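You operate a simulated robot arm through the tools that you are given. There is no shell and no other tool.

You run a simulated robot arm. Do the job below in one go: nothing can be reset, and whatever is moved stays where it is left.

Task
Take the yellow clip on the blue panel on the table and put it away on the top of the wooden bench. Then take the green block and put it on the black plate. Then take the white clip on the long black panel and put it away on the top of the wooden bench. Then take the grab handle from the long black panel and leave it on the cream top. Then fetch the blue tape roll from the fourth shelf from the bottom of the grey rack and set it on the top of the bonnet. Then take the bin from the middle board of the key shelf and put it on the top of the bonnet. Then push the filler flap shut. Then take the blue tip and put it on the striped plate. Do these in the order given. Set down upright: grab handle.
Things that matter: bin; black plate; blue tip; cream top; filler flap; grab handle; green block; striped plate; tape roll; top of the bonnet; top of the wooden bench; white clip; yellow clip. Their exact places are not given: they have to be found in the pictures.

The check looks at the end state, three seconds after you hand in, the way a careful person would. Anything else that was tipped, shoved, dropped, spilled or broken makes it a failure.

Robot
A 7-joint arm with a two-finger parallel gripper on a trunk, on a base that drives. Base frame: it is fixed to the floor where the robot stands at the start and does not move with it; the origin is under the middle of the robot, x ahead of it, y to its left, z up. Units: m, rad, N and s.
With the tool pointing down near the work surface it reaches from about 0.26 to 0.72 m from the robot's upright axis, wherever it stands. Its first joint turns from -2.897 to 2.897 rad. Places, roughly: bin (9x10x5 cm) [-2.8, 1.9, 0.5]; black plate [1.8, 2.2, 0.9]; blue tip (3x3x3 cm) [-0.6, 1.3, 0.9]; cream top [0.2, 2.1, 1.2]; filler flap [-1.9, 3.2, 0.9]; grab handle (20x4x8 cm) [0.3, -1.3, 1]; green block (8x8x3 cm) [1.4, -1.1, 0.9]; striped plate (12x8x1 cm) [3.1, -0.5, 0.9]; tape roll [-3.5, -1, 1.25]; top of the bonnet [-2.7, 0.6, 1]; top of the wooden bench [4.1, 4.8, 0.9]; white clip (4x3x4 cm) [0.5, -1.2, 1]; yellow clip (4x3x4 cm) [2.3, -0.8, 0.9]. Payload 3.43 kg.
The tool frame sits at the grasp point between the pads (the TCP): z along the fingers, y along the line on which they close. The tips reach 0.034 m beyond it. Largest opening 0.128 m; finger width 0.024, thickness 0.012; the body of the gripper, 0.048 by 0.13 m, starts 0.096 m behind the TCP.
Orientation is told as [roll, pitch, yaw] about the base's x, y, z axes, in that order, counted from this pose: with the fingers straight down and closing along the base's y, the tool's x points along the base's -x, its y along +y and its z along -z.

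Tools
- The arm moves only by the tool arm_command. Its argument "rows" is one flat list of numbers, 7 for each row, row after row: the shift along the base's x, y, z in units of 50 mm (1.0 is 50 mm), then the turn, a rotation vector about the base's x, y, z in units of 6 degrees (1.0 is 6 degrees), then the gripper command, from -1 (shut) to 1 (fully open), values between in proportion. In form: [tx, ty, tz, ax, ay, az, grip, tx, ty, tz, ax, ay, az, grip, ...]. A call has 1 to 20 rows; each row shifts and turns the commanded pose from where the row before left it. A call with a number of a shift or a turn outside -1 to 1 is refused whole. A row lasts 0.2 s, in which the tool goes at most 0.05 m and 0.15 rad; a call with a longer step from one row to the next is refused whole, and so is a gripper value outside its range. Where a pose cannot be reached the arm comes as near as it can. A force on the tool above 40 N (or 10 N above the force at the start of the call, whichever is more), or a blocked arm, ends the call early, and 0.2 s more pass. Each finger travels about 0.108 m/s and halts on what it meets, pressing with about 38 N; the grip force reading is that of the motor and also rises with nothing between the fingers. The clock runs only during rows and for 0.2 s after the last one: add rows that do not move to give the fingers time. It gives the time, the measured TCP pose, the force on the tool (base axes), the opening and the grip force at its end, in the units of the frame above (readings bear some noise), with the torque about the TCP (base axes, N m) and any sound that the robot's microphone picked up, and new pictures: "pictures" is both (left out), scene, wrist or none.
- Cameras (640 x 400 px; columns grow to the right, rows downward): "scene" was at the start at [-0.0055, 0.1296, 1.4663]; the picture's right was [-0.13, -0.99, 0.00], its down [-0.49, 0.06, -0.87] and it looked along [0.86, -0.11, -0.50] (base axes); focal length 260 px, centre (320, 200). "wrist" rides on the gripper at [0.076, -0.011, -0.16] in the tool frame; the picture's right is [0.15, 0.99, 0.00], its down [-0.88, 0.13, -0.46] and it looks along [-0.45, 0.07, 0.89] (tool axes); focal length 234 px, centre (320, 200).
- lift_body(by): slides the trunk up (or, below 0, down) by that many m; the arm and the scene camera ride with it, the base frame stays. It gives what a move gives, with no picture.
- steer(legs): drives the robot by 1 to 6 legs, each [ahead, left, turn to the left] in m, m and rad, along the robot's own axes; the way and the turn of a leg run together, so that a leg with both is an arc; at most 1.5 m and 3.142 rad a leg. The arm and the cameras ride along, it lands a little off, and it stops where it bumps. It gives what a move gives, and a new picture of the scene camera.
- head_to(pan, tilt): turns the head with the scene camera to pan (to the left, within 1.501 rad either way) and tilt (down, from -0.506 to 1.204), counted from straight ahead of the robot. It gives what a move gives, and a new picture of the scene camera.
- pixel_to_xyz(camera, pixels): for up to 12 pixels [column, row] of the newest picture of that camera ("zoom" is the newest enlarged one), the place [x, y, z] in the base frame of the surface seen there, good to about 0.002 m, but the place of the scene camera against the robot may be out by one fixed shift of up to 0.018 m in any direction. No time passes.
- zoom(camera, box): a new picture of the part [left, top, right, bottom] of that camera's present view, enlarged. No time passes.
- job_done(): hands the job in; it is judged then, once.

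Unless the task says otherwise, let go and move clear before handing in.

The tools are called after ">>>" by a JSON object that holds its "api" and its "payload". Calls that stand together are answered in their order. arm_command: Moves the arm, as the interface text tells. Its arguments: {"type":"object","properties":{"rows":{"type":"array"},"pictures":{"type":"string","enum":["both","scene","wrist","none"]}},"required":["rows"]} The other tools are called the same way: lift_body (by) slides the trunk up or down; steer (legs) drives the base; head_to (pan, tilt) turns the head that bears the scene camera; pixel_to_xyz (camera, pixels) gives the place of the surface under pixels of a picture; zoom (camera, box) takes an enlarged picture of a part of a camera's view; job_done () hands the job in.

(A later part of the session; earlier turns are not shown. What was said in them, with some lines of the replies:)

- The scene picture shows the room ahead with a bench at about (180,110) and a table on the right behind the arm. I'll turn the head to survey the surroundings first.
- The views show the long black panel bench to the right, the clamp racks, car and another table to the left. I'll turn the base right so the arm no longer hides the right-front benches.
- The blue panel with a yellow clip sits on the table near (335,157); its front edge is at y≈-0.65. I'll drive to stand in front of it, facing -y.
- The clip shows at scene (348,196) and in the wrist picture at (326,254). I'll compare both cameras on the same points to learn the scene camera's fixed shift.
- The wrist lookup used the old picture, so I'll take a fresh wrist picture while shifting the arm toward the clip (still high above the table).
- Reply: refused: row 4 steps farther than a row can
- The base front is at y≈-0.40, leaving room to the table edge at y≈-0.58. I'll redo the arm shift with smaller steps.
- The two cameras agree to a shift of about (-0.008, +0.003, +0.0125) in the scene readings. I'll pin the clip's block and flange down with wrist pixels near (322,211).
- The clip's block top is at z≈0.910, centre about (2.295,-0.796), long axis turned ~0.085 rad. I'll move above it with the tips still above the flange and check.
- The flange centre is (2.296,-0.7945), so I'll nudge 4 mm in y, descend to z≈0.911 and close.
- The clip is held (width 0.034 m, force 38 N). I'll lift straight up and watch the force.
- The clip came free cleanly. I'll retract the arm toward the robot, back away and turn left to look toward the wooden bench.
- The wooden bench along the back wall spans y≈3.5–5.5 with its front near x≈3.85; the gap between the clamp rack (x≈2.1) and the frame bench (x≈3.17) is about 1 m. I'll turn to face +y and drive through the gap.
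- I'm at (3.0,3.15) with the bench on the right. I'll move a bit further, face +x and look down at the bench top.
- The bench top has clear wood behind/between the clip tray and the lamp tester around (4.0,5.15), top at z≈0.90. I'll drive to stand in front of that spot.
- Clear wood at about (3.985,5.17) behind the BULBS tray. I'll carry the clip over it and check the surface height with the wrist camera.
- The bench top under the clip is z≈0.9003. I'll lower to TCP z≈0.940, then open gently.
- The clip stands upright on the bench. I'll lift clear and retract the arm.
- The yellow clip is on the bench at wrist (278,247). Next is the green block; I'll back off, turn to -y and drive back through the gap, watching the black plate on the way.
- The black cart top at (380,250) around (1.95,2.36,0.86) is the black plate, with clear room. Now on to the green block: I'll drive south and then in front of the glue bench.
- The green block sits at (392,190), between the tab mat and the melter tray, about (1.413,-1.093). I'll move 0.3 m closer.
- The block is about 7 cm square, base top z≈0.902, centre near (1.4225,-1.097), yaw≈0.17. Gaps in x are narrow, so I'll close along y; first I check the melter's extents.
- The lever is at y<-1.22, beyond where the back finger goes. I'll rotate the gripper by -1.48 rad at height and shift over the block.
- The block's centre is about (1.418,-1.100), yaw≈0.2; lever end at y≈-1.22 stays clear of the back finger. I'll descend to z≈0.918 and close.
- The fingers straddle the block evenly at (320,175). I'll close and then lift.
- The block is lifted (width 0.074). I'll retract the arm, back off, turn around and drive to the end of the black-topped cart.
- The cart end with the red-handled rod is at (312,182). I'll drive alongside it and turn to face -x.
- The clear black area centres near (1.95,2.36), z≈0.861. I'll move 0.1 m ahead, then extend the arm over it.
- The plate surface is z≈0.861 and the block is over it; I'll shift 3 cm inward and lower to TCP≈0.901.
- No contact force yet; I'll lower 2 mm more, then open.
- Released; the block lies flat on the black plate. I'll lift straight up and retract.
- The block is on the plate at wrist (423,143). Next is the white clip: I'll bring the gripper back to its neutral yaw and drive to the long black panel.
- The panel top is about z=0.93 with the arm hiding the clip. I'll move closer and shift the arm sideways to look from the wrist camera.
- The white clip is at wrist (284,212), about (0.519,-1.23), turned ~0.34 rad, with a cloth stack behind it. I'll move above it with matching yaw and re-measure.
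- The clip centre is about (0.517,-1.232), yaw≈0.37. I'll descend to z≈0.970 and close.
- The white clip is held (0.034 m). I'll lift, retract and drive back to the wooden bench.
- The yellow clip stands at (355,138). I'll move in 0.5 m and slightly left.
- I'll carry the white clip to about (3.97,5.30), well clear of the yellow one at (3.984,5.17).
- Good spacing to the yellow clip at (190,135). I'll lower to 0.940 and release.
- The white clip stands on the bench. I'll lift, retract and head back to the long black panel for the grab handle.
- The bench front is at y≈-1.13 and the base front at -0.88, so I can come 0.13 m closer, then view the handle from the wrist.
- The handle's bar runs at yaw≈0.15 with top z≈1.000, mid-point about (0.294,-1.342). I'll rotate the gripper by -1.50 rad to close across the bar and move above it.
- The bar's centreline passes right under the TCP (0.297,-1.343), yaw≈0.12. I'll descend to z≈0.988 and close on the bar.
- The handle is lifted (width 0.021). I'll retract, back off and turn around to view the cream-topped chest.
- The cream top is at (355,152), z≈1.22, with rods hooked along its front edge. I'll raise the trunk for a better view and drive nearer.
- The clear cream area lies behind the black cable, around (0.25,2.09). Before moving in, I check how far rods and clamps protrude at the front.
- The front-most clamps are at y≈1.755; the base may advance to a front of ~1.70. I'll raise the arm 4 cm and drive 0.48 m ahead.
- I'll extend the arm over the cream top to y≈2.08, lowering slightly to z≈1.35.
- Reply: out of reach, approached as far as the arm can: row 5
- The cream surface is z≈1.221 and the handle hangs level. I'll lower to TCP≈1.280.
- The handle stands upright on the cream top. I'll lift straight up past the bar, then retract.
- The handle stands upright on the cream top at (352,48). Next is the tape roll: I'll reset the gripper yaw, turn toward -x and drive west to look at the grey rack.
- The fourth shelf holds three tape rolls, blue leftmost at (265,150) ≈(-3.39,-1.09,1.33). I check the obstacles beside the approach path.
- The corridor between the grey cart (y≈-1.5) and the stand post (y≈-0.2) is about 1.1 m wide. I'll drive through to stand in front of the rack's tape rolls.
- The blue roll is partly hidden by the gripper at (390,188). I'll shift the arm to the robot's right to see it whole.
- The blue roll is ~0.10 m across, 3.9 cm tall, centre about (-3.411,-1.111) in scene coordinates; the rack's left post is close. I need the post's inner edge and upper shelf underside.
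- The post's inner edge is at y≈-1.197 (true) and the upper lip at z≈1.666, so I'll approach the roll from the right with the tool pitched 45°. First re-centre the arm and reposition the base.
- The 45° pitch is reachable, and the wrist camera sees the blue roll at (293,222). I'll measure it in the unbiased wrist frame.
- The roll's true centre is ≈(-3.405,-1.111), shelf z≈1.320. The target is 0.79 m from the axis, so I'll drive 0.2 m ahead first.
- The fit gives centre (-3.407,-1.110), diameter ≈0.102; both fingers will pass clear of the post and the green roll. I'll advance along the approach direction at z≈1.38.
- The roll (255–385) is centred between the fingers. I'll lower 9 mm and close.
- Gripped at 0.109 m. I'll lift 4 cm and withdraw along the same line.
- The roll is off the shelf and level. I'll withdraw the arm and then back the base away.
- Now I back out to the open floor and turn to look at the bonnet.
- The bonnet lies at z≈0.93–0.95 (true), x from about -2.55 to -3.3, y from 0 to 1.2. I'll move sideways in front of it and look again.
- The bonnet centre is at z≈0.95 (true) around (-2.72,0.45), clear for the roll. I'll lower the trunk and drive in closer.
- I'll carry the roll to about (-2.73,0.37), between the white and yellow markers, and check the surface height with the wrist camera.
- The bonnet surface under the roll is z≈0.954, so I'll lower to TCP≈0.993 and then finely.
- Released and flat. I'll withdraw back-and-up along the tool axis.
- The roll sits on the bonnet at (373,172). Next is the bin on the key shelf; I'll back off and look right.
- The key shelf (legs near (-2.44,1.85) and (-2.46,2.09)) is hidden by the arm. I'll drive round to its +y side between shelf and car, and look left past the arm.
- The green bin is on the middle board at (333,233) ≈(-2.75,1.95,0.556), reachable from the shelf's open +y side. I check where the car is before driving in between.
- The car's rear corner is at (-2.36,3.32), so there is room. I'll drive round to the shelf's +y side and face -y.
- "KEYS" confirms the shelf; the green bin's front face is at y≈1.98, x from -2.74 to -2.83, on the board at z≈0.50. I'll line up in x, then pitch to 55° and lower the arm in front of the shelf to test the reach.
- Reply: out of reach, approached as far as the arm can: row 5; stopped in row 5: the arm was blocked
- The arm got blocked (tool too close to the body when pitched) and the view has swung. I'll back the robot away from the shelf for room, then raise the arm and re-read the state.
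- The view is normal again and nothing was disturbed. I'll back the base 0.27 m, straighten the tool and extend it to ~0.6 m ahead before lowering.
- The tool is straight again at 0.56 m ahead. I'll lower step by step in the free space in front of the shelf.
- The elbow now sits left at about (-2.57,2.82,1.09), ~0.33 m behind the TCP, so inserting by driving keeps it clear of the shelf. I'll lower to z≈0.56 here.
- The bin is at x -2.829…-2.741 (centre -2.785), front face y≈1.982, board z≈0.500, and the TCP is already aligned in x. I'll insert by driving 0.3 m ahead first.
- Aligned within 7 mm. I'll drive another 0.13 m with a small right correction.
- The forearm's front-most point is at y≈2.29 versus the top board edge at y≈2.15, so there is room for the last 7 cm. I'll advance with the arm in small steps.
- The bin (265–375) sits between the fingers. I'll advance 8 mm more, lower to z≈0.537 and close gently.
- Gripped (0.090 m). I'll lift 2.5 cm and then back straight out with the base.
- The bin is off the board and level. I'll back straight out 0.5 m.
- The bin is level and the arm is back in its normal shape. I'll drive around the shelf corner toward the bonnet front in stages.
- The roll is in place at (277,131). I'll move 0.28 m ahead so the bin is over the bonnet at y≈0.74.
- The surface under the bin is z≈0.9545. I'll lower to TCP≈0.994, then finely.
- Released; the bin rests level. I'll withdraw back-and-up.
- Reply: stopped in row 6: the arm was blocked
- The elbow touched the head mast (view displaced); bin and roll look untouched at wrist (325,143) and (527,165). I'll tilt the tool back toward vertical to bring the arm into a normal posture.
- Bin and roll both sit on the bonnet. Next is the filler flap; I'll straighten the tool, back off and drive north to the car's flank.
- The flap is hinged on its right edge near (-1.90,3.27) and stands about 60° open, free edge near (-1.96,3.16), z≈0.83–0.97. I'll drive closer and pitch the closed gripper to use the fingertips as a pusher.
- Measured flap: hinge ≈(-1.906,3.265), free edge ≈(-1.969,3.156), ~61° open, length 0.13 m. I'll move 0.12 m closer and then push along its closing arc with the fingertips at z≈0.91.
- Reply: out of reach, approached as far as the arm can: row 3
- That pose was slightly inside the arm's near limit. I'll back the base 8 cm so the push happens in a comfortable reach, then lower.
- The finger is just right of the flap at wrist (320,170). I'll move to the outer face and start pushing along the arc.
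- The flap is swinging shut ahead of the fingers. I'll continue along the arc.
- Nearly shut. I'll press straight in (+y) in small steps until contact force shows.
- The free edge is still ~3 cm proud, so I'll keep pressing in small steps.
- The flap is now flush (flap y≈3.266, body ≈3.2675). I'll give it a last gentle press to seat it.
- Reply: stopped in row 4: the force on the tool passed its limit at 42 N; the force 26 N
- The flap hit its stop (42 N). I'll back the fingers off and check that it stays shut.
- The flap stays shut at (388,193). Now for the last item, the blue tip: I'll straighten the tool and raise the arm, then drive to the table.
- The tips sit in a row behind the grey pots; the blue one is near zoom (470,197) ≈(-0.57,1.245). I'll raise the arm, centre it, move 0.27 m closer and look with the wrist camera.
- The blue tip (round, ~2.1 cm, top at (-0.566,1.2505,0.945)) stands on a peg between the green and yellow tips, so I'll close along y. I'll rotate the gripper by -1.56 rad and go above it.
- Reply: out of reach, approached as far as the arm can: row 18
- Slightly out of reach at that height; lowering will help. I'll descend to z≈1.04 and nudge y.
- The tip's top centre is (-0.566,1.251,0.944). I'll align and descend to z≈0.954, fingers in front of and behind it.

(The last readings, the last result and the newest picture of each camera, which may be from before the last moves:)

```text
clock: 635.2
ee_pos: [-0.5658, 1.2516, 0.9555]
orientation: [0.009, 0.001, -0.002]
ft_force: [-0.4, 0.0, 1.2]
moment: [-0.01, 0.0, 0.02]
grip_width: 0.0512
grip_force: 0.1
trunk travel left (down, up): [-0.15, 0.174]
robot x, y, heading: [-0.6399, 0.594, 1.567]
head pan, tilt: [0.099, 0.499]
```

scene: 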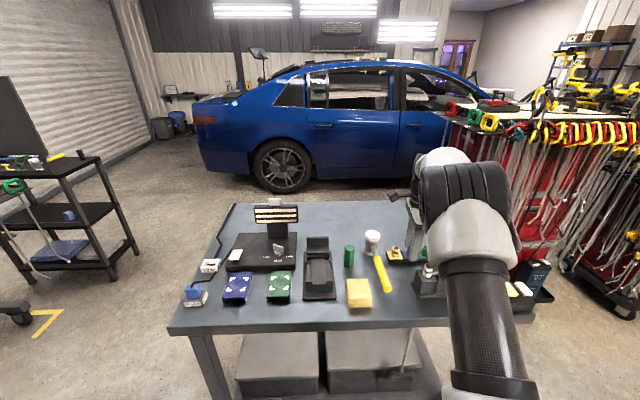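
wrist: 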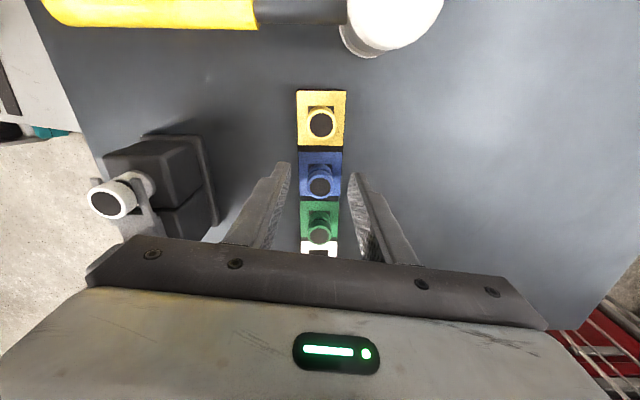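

The blue tip is centred between the fingers at (320,180). I'll close and lift straight off the peg.

>>> {"api": "arm_command", "payload": {"rows": [0, 0, 0, 0, 0, 0, -1, 0, 0, 0, 0, 0, 0, -1, 0, 0, 0, 0, 0, 0, -1], "pictures": "wrist"}}

>>> {"api": "arm_command", "payload": {"rows": [0, 0, 0.2, 0, 0, 0, -1, 0, 0, 0.3, 0, 0, 0, -1, 0, 0, 0.5, 0, 0, 0, -1, 0, 0, 0.8, 0, 0, 0, -1, 0, 0, 0, 0, 0, 0, -1]}}

```text
clock: 636.0
ee_pos: [-0.5667, 1.2506, 0.9558]
orientation: [0.006, -0.001, 0.002]
ft_force: [-0.6, 0.1, 0.4]
moment: [-0.02, 0.0, 0.0]
grip_width: 0.021
grip_force: 37.9
trunk travel left (down, up): [-0.15, 0.174]
robot x, y, heading: [-0.6404, 0.5945, 1.565]
head pan, tilt: [0.099, 0.499]
```

wrist: 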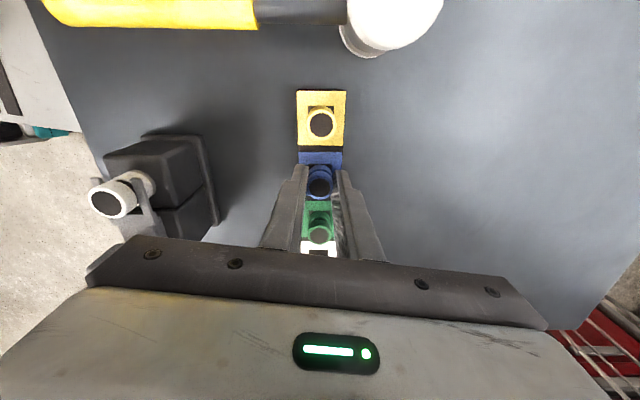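

```text
clock: 637.2
ee_pos: [-0.5659, 1.2499, 1.0467]
orientation: [0.006, -0.003, 0.001]
ft_force: [0.7, -0.1, -0.2]
moment: [-0.01, -0.01, -0.02]
grip_width: 0.0207
grip_force: 38.3
trunk travel left (down, up): [-0.15, 0.174]
robot x, y, heading: [-0.6365, 0.5964, 1.562]
head pan, tilt: [0.099, 0.499]
```

scene: 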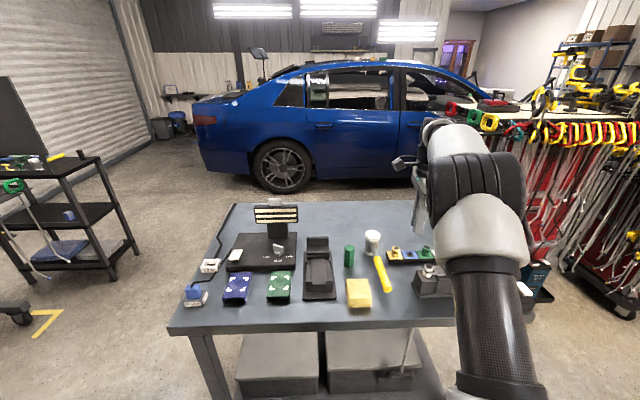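
wrist: 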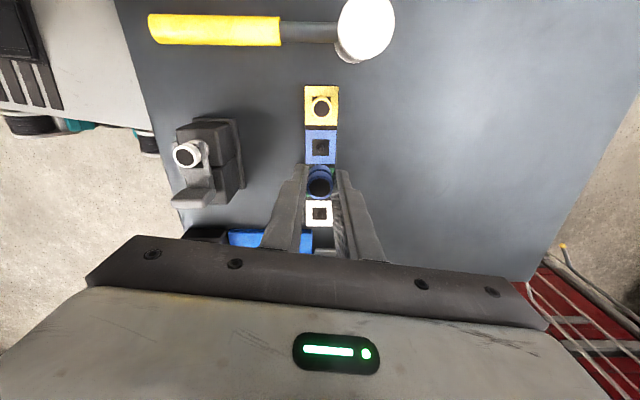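

The tip is off its peg and held (0.021 m). I'll raise and retract the arm, restore neutral yaw, and look at how the tip sits in the fingers.

>>> {"api": "arm_command", "payload": {"rows": [0, 0, 0.6, 0, 0, 0, -1, 0, -0.5, 0.6, 0, 0, 0, -1, 0, -0.7, 0.5, 0, 0, 0, -1, 0, -0.8, 0.3, 0, 0, 0, -1, 0, -0.8, 0, 0, 0, 0, -1, 0, -0.4, 0, 0, 0, 0, -1, 0, 0, 0, 0, 0, 0, -1], "pictures": "none"}}

>>> {"api": "steer", "payload": {"legs": [[-0.45, 0, 0]]}}

>>> {"api": "arm_command", "payload": {"rows": [0, 0, 0, 0, 0, 0.995, -1, 0, 0, 0, 0, 0, 0.995, -1, 0, 0, 0, 0, 0, 0.995, -1, 0, 0, 0, 0, 0, 0.995, -1, 0, 0, 0, 0, 0, 0.995, -1, 0, 0, 0, 0, 0, 0.995, -1, 0, 0, 0, 0, 0, 0.995, -1, 0, 0, 0, 0, 0, 0.995, -1, 0, 0, 0, 0, 0, 0.995, -1, 0, 0, 0, 0, 0, 0.995, -1, 0, 0, 0, 0, 0, 0.995, -1, 0, 0, 0, 0, 0, 0.995, -1, 0, 0, 0, 0, 0, 0.995, -1, 0, 0, 0, 0, 0, 0.995, -1, 0, 0, 0, 0, 0, 0.995, -1, 0, 0, 0, 0, 0, 0, -1]}}

```text
clock: 638.8
ee_pos: [-0.5657, 1.0884, 1.1456]
orientation: [0.009, -0.003, -0.001]
ft_force: [-0.2, 0.0, 0.2]
moment: [0.04, 0.02, 0.0]
grip_width: 0.0209
grip_force: 38.6
trunk travel left (down, up): [-0.15, 0.174]
robot x, y, heading: [-0.641, 0.5944, 1.559]
head pan, tilt: [0.099, 0.499]
```

```text
clock: 641.5
ee_pos: [-0.5683, 0.6477, 1.1441]
orientation: [0.009, -0.002, 0.0]
ft_force: [0.4, 0.4, -0.1]
moment: [-0.03, -0.01, 0.02]
grip_width: 0.0206
grip_force: 37.6
trunk travel left (down, up): [-0.15, 0.174]
robot x, y, heading: [-0.6413, 0.1546, 1.561]
head pan, tilt: [0.099, 0.499]
```

scene: 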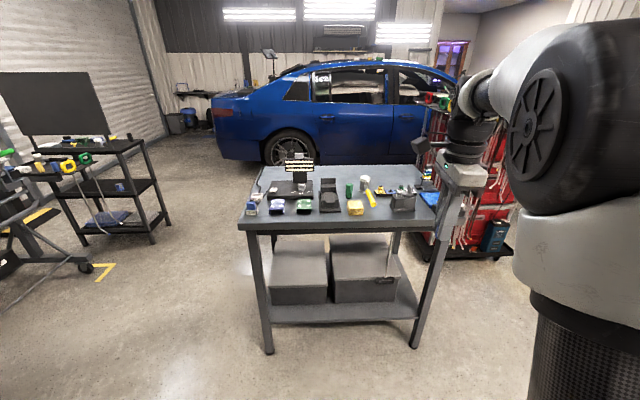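

```text
clock: 644.9
ee_pos: [-0.5685, 0.6466, 1.1444]
orientation: [0.007, 0.0, 1.565]
ft_force: [0.0, 0.4, -0.5]
moment: [0.01, 0.02, -0.04]
grip_width: 0.0206
grip_force: 37.5
trunk travel left (down, up): [-0.15, 0.174]
robot x, y, heading: [-0.6443, 0.1519, 1.563]
head pan, tilt: [0.099, 0.499]
```

scene: 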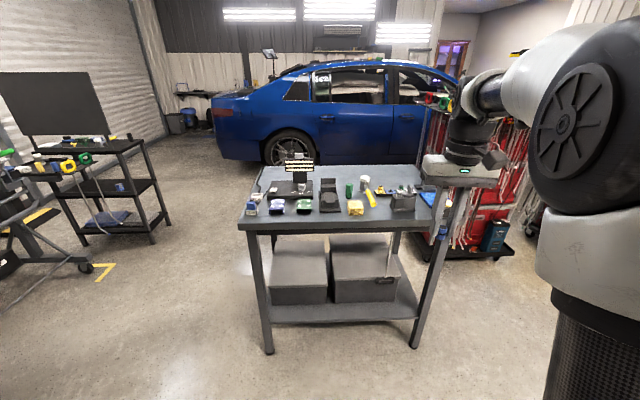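
wrist: 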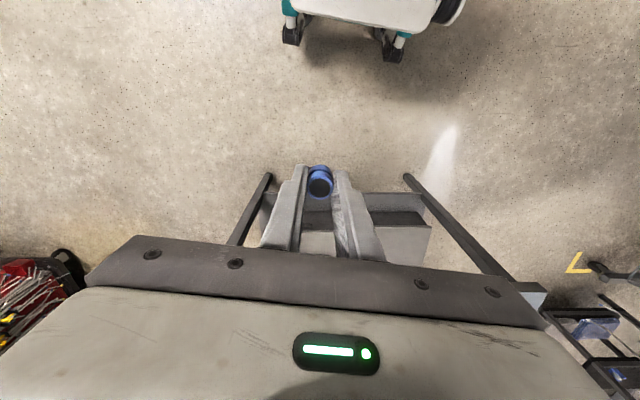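

>>> {"api": "zoom", "payload": {"camera": "scene", "box": [415, 150, 515, 250]}}

>>> {"api": "zoom", "payload": {"camera": "wrist", "box": [280, 150, 360, 215]}}

>>> {"api": "pixel_to_xyz", "payload": {"camera": "scene", "pixels": [[442, 233], [443, 230], [443, 235], [443, 228], [440, 220]]}}

```text
4.00 times, centred on (465, 200) of scene
```

zoom: 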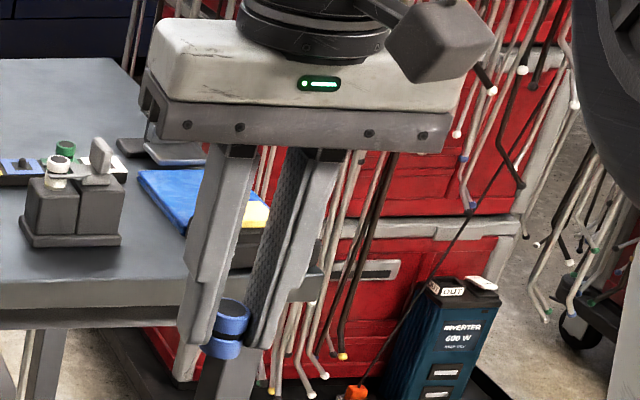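

```text
6.15 times, centred on (320, 182) of wrist
```

zoom: 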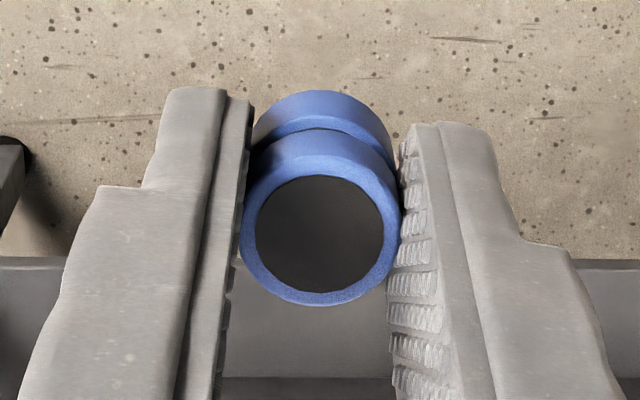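

```text
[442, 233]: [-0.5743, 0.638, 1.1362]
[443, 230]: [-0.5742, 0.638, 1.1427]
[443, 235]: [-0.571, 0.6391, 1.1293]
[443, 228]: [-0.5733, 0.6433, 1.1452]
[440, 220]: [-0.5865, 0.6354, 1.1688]
```

The tip protrudes ~4–8 mm below the fingertips. Now to the striped plate near (3.1,-0.5): I'll turn to face -y and drive sideways along the open floor.

>>> {"api": "steer", "payload": {"legs": [[0, 0, 3.13], [0, 1.4, 0], [0, 1.4, 0]]}}

>>> {"api": "head_to", "payload": {"pan": 0.3, "tilt": 0.5}}

```text
clock: 679.2
ee_pos: [2.083, -0.3662, 1.1438]
orientation: [0.008, -0.003, -1.555]
ft_force: [-0.2, -0.7, -0.4]
moment: [0.02, -0.02, 0.01]
grip_width: 0.0209
grip_force: 38.4
trunk travel left (down, up): [-0.15, 0.174]
robot x, y, heading: [2.1431, 0.1294, -1.557]
head pan, tilt: [0.099, 0.499]
```

scene: 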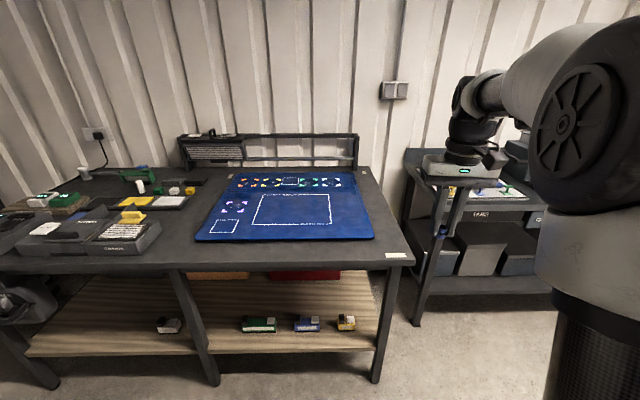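

```text
clock: 679.9
ee_pos: [2.0831, -0.3666, 1.1448]
orientation: [0.008, -0.003, -1.558]
ft_force: [-0.3, -0.2, 0.5]
moment: [0.02, 0.01, -0.01]
grip_width: 0.0207
grip_force: 38.2
trunk travel left (down, up): [-0.15, 0.174]
robot x, y, heading: [2.1487, 0.13, -1.553]
head pan, tilt: [0.3, 0.499]
```

scene: 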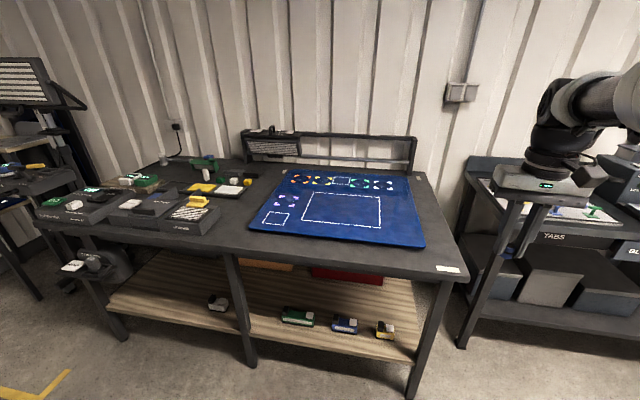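

>>> {"api": "zoom", "payload": {"camera": "scene", "box": [30, 150, 270, 250]}}

>>> {"api": "pixel_to_xyz", "payload": {"camera": "scene", "pixels": [[185, 213], [190, 216], [175, 212], [205, 214], [198, 201], [150, 215], [210, 225], [230, 225], [185, 235], [75, 190], [60, 215]]}}

```text
2.67 times, centred on (150, 200) of scene
```

zoom: 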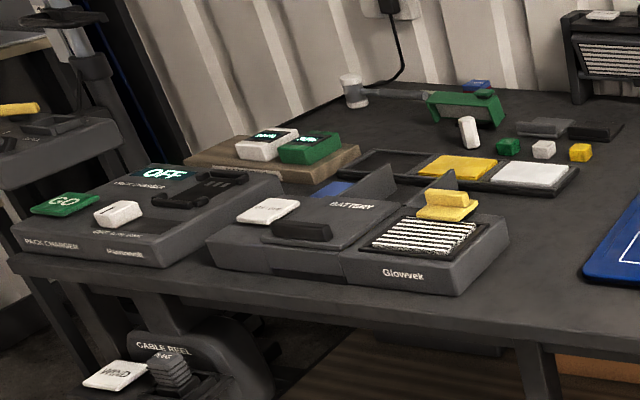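

```text
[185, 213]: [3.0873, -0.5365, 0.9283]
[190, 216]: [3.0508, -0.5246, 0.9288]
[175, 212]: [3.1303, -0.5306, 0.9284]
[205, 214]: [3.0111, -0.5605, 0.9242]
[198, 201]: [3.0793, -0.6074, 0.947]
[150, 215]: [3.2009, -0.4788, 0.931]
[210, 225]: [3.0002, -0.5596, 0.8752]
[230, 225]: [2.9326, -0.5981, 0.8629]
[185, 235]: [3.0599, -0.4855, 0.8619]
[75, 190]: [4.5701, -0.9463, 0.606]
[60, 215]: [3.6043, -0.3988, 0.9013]
```

The striped plate is at (187,214), about (3.085,-0.54), z≈0.916, with a yellow lever at its back edge. I'll move in front of it.

>>> {"api": "steer", "payload": {"legs": [[0.04, 0.88, 0]]}}

>>> {"api": "head_to", "payload": {"pan": 0.1, "tilt": 0.7}}

```text
clock: 688.7
ee_pos: [2.9536, -0.3955, 1.1451]
orientation: [0.008, -0.003, -1.561]
ft_force: [-0.1, -0.3, 0.4]
moment: [-0.01, 0.01, -0.01]
grip_width: 0.021
grip_force: 37.9
trunk travel left (down, up): [-0.15, 0.174]
robot x, y, heading: [3.0168, 0.0993, -1.557]
head pan, tilt: [0.3, 0.499]
```

scene: 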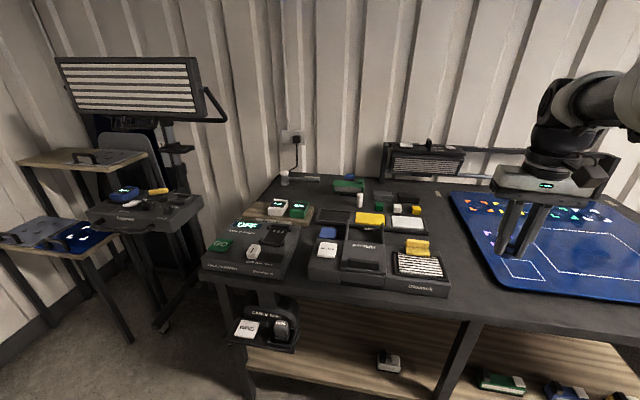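

```text
clock: 689.4
ee_pos: [2.9545, -0.3954, 1.1432]
orientation: [0.009, -0.002, -1.56]
ft_force: [0.0, 0.9, -0.5]
moment: [-0.04, 0.0, 0.02]
grip_width: 0.0209
grip_force: 37.9
trunk travel left (down, up): [-0.15, 0.174]
robot x, y, heading: [3.0152, 0.1013, -1.555]
head pan, tilt: [0.099, 0.7]
```

scene: 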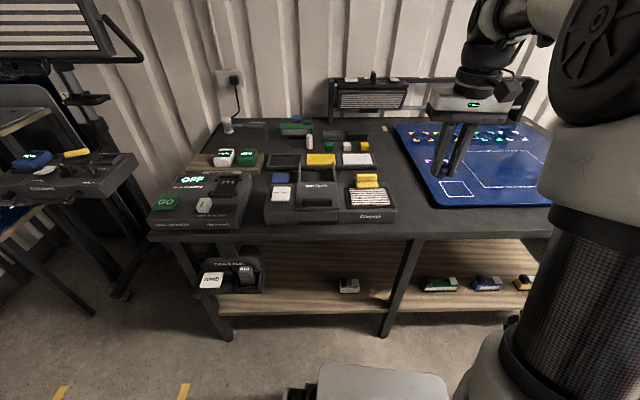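

>>> {"api": "arm_command", "payload": {"rows": [0.54, -0.5, 0, 0, 0, 0, -1, 0.54, -0.5, 0, 0, 0, 0, -1, 0.54, -0.5, -0.3, 0, 0, 0, -1, 0.54, -0.5, -0.4, 0, 0, 0, -1, 0.54, -0.5, -0.4, 0, 0, 0, -1, 0, 0, 0, 0, 0, 0, -1]}}

>>> {"api": "zoom", "payload": {"camera": "wrist", "box": [220, 100, 460, 250]}}

>>> {"api": "zoom", "payload": {"camera": "scene", "box": [250, 140, 450, 250]}}

```text
clock: 690.8
ee_pos: [3.0904, -0.5195, 1.0878]
orientation: [0.011, 0.0, -1.559]
ft_force: [0.2, 0.2, -0.7]
moment: [0.0, 0.0, 0.01]
grip_width: 0.0211
grip_force: 37.8
trunk travel left (down, up): [-0.15, 0.174]
robot x, y, heading: [3.0165, 0.0961, -1.555]
head pan, tilt: [0.099, 0.7]
```

scene: 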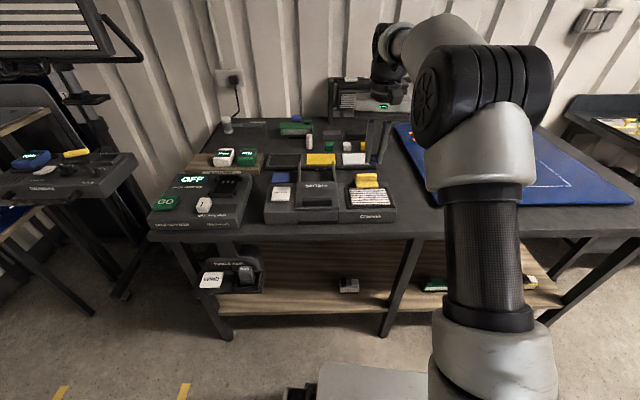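
wrist: 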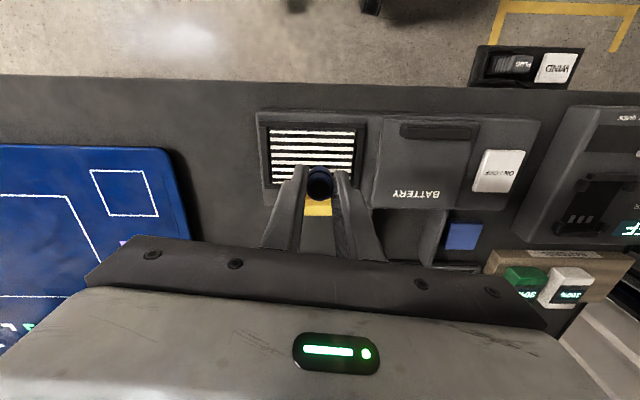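

```text
2.67 times, centred on (340, 175) of wrist
```

zoom: 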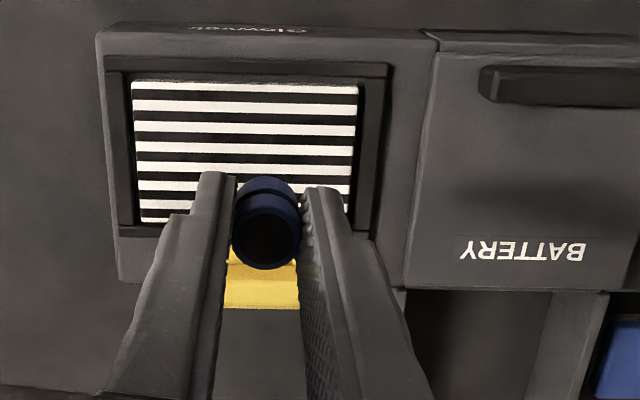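

```text
3.20 times, centred on (350, 195) of scene
```

zoom: 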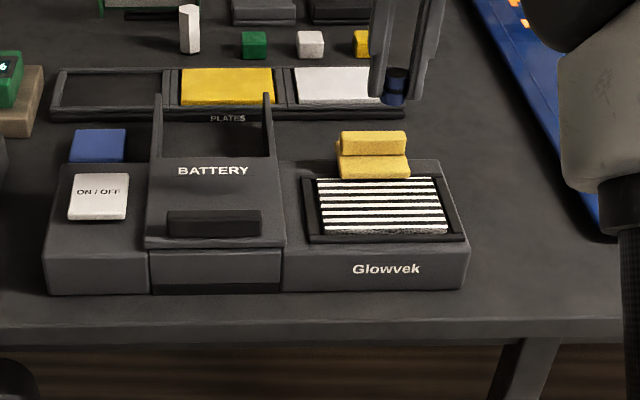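

>>> {"api": "pixel_to_xyz", "payload": {"camera": "wrist", "pixels": [[272, 134], [350, 136], [274, 180], [300, 150], [325, 150], [310, 140], [310, 160], [340, 160], [263, 125], [363, 130], [318, 210]]}}

```text
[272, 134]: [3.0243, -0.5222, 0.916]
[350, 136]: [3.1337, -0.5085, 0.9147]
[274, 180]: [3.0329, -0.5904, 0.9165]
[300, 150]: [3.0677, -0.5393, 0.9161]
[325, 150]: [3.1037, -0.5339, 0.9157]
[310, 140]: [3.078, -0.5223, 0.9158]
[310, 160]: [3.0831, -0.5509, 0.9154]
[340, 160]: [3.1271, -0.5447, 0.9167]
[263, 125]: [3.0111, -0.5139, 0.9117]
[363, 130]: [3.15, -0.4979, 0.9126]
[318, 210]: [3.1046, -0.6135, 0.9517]
```

The plate spans x 3.024–3.134, y -0.508 to -0.590 at z≈0.916, free in front of the yellow clip. I'll lower over (3.08,-0.54) to just above it.

>>> {"api": "arm_command", "payload": {"rows": [-0.1, -0.2, -0.4, 0, 0, 0, -1, -0.1, -0.2, -0.8, 0, 0, 0, -1, 0, 0, -0.7, 0, 0, 0, -1, 0, 0, -0.4, 0, 0, 0, -1, 0, 0, -0.12, 0, 0, 0, -1, 0, 0, 0, 0, 0, 0, -1]}}

>>> {"api": "zoom", "payload": {"camera": "scene", "box": [310, 150, 430, 230]}}

```text
clock: 692.2
ee_pos: [3.0799, -0.5398, 0.9697]
orientation: [0.008, -0.001, -1.56]
ft_force: [0.5, 0.4, -0.2]
moment: [-0.01, 0.0, 0.0]
grip_width: 0.0209
grip_force: 37.9
trunk travel left (down, up): [-0.15, 0.174]
robot x, y, heading: [3.0171, 0.0985, -1.559]
head pan, tilt: [0.099, 0.7]
```

scene: 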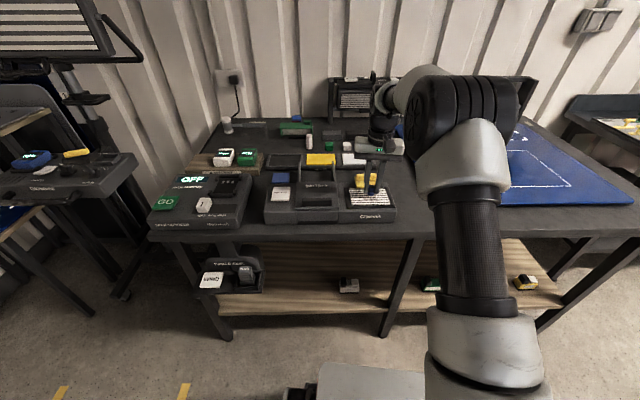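
wrist: 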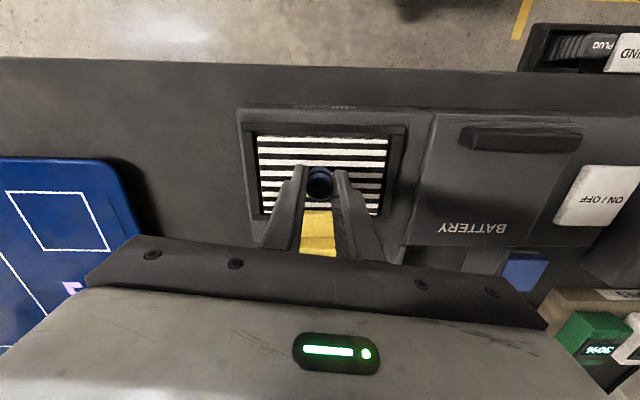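

```text
5.00 times, centred on (370, 190) of scene
```

zoom: 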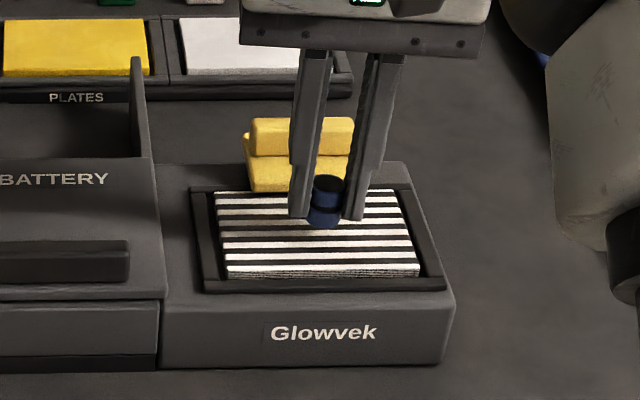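

>>> {"api": "arm_command", "payload": {"rows": [0, 0, -0.12, 0, 0, 0, -1, 0, 0, -0.05, 0, 0, 0, -1, 0, 0, 0, 0, 0, 0, -1], "pictures": "none"}}

>>> {"api": "zoom", "payload": {"camera": "scene", "box": [340, 160, 400, 220]}}

```text
clock: 693.0
ee_pos: [3.0798, -0.5398, 0.9595]
orientation: [0.008, 0.0, -1.56]
ft_force: [0.5, 0.0, 0.1]
moment: [0.03, -0.01, 0.02]
grip_width: 0.0209
grip_force: 37.4
trunk travel left (down, up): [-0.15, 0.174]
robot x, y, heading: [3.0197, 0.1011, -1.557]
head pan, tilt: [0.099, 0.7]
```

```text
6.67 times, centred on (370, 190) of scene
```

zoom: 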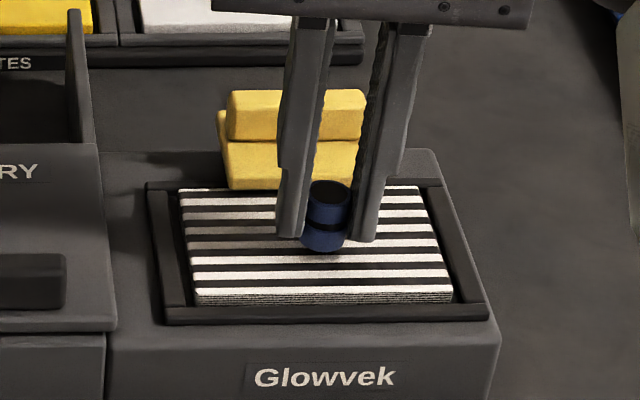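

>>> {"api": "arm_command", "payload": {"rows": [0, 0, -0.04, 0, 0, 0, -1, 0, 0, 0, 0, 0, 0, -1], "pictures": "none"}}

>>> {"api": "arm_command", "payload": {"rows": [0, 0, -0.03, 0, 0, 0, -1, 0, 0, 0, 0, 0, 0, -1], "pictures": "none"}}

```text
clock: 693.6
ee_pos: [3.0794, -0.5385, 0.9568]
orientation: [0.01, 0.0, -1.56]
ft_force: [-0.6, 0.8, 0.0]
moment: [0.02, 0.0, 0.01]
grip_width: 0.021
grip_force: 38.4
trunk travel left (down, up): [-0.15, 0.174]
robot x, y, heading: [3.0223, 0.1023, -1.557]
head pan, tilt: [0.099, 0.7]
```

```text
clock: 694.2
ee_pos: [3.0798, -0.5383, 0.9567]
orientation: [0.009, 0.0, -1.56]
ft_force: [-0.1, 0.5, -0.1]
moment: [0.01, -0.01, 0.02]
grip_width: 0.021
grip_force: 38.3
trunk travel left (down, up): [-0.15, 0.174]
robot x, y, heading: [3.0184, 0.0973, -1.555]
head pan, tilt: [0.099, 0.7]
```

>>> {"api": "arm_command", "payload": {"rows": [0, 0, -0.03, 0, 0, 0, -1, 0, 0, 0, 0, 0, 0, -1], "pictures": "none"}}

>>> {"api": "zoom", "payload": {"camera": "scene", "box": [350, 175, 390, 210]}}

```text
clock: 694.8
ee_pos: [3.0791, -0.5389, 0.9549]
orientation: [0.009, -0.002, -1.56]
ft_force: [0.6, -0.1, -0.1]
moment: [0.0, -0.02, 0.01]
grip_width: 0.0208
grip_force: 38.4
trunk travel left (down, up): [-0.15, 0.174]
robot x, y, heading: [3.0192, 0.1031, -1.562]
head pan, tilt: [0.099, 0.7]
```

```text
11.43 times, centred on (370, 192) of scene
```

zoom: 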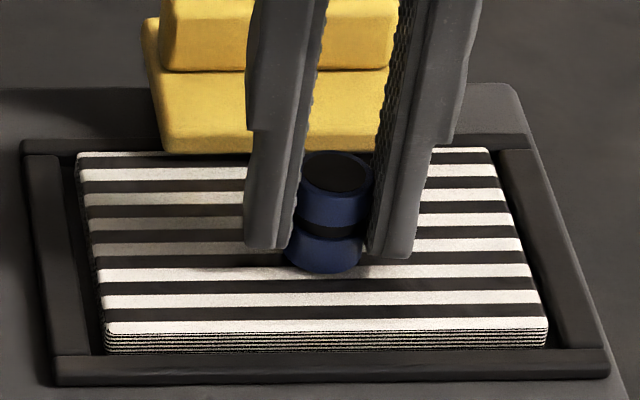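

>>> {"api": "arm_command", "payload": {"rows": [0, 0, -0.03, 0, 0, 0, -1, 0, 0, 0, 0, 0, 0, -1], "pictures": "none"}}

>>> {"api": "arm_command", "payload": {"rows": [0, 0, -0.03, 0, 0, 0, -1, 0, 0, 0, 0, 0, 0, -1], "pictures": "none"}}

>>> {"api": "zoom", "payload": {"camera": "scene", "box": [350, 175, 390, 210]}}

```text
clock: 695.4
ee_pos: [3.0799, -0.5392, 0.9544]
orientation: [0.009, -0.002, -1.56]
ft_force: [0.4, -0.3, 2.5]
moment: [-0.02, -0.02, 0.02]
grip_width: 0.0207
grip_force: 38.2
trunk travel left (down, up): [-0.15, 0.174]
robot x, y, heading: [3.0184, 0.0988, -1.556]
head pan, tilt: [0.099, 0.7]
```

```text
clock: 696.0
ee_pos: [3.0793, -0.5389, 0.9548]
orientation: [0.008, -0.004, -1.561]
ft_force: [0.1, 3.1, 16.0]
moment: [0.09, 0.07, -0.07]
grip_width: 0.0208
grip_force: 38.2
trunk travel left (down, up): [-0.15, 0.174]
robot x, y, heading: [3.0175, 0.1039, -1.56]
head pan, tilt: [0.099, 0.7]
```

```text
11.43 times, centred on (370, 192) of scene
```

zoom: 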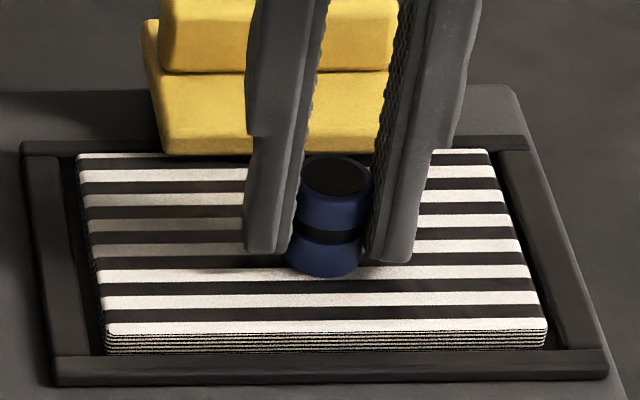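

Contact (16 N upward): the tip stands on the plate. I'll relieve the press slightly and open.

>>> {"api": "arm_command", "payload": {"rows": [0, 0, 0.03, 0, 0, 0, -1, 0, 0, 0, 0, 0, 0, -0.8, 0, 0, 0, 0, 0, 0, -0.6, 0, 0, 0, 0, 0, 0, -0.3, 0, 0, 0, 0, 0, 0, -0.1, 0, 0, 0, 0, 0, 0, -0.1]}}

>>> {"api": "zoom", "payload": {"camera": "scene", "box": [340, 165, 400, 215]}}

```text
clock: 697.4
ee_pos: [3.0794, -0.539, 0.9533]
orientation: [0.007, 0.001, -1.561]
ft_force: [1.3, -0.4, -0.2]
moment: [0.0, -0.02, 0.02]
grip_width: 0.0578
grip_force: 0.1
trunk travel left (down, up): [-0.15, 0.174]
robot x, y, heading: [3.019, 0.1004, -1.557]
head pan, tilt: [0.099, 0.7]
```

scene: 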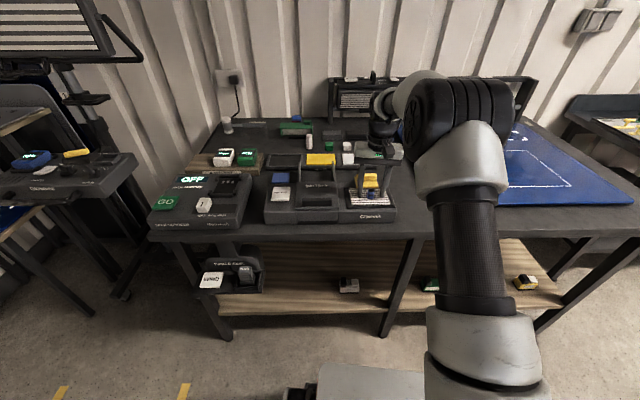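
wrist: 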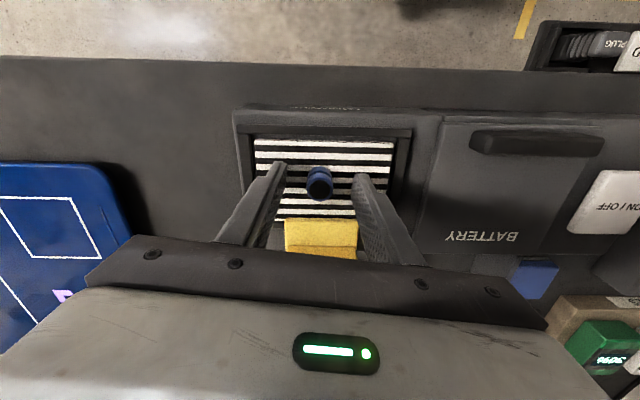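

```text
8.00 times, centred on (370, 190) of scene
```

zoom: 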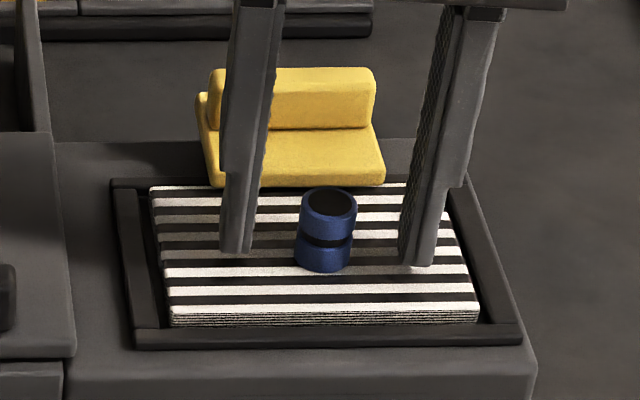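

The blue tip stands on the striped plate at wrist (319,183). I'll lift straight up and retract clear.

>>> {"api": "arm_command", "payload": {"rows": [0, 0, 0.4, 0, 0, 0, -0.1, 0, 0, 0.7, 0, 0, 0, -0.1, 0, 0, 0.9, 0, 0, 0, -0.1, 0, 0, 0.9, 0, 0, 0, -0.1, 0, 0.6, 0.6, 0, 0, 0, -0.1, 0, 0.9, 0, 0, 0, 0, -0.1, 0, 0.9, 0, 0, 0, 0, -0.1, 0, 0, 0, 0, 0, 0, -0.1]}}

>>> {"api": "steer", "payload": {"legs": [[-0.4, 0, 0]]}}

>>> {"api": "zoom", "payload": {"camera": "scene", "box": [280, 80, 420, 200]}}

```text
clock: 699.2
ee_pos: [3.0793, -0.4179, 1.1271]
orientation: [0.007, -0.002, -1.561]
ft_force: [-0.1, 0.5, -0.3]
moment: [0.02, 0.0, 0.0]
grip_width: 0.0576
grip_force: 0.2
trunk travel left (down, up): [-0.15, 0.174]
robot x, y, heading: [3.0199, 0.0982, -1.556]
head pan, tilt: [0.099, 0.7]
```

scene: 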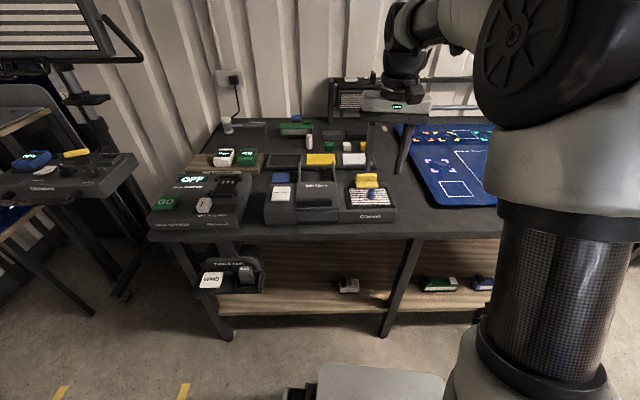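
wrist: 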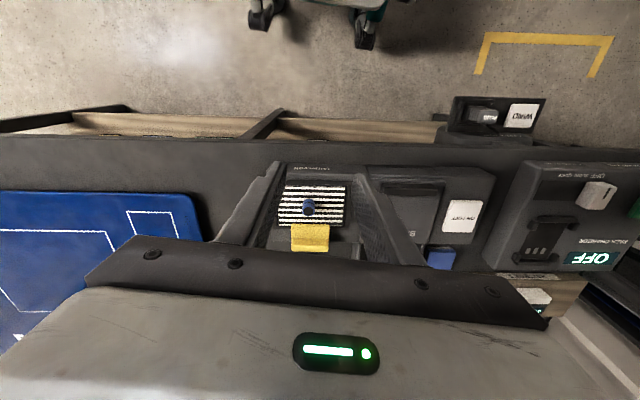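

```text
clock: 701.7
ee_pos: [3.0731, -0.0191, 1.126]
orientation: [0.009, -0.001, -1.56]
ft_force: [0.4, 0.6, 0.6]
moment: [0.01, 0.02, 0.02]
grip_width: 0.0575
grip_force: 0.1
trunk travel left (down, up): [-0.15, 0.174]
robot x, y, heading: [3.0125, 0.4932, -1.557]
head pan, tilt: [0.099, 0.7]
```

scene: 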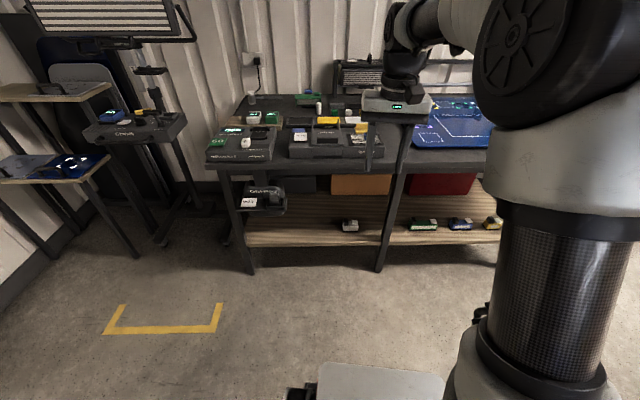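

```text
3.33 times, centred on (350, 140) of scene
```

zoom: 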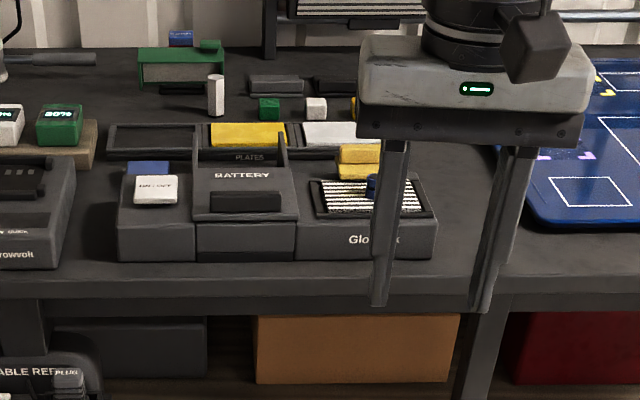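

The blue tip stands on the striped plate (zoom (372,185)) and the arm is well clear. All eight steps are done, so I hand the job in.

>>> {"api": "job_done", "payload": {}}

```text
The job is handed in.
```

All eight steps are done in the order given, and I handed the job in with the gripper empty and clear of everything. I don't have the check's result.

| Step | Where it ended up |
|---|---|
| Yellow clip | Standing on the wooden bench, behind the BULBS tray |
| Green block | Flat on the black plate, the black top of the clamp cart |
| White clip | Standing on the wooden bench, about 13 cm from the yellow one |
| Grab handle | Upright on its feet on the cream top |
| Blue tape roll | Flat on the bonnet |
| Bin | Level on the bonnet, next to the tape roll |
| Filler flap | Shut: flush with the body, and it stayed closed after I backed off |
| Blue tip | Standing on the striped plate, in front of its yellow clip |

- **Black plate:** there was no labelled black plate, so I took the black top of the clamp cart as the one meant, because its position matches the one given.
- **Arm blocked twice:** the arm jammed while I worked at the key shelf, and again after I released the bin. The second time, and probably the first, it was the elbow hitting the robot's own head mast. In the pictures afterwards nothing nearby had moved, and the bin and tape roll were still in place.
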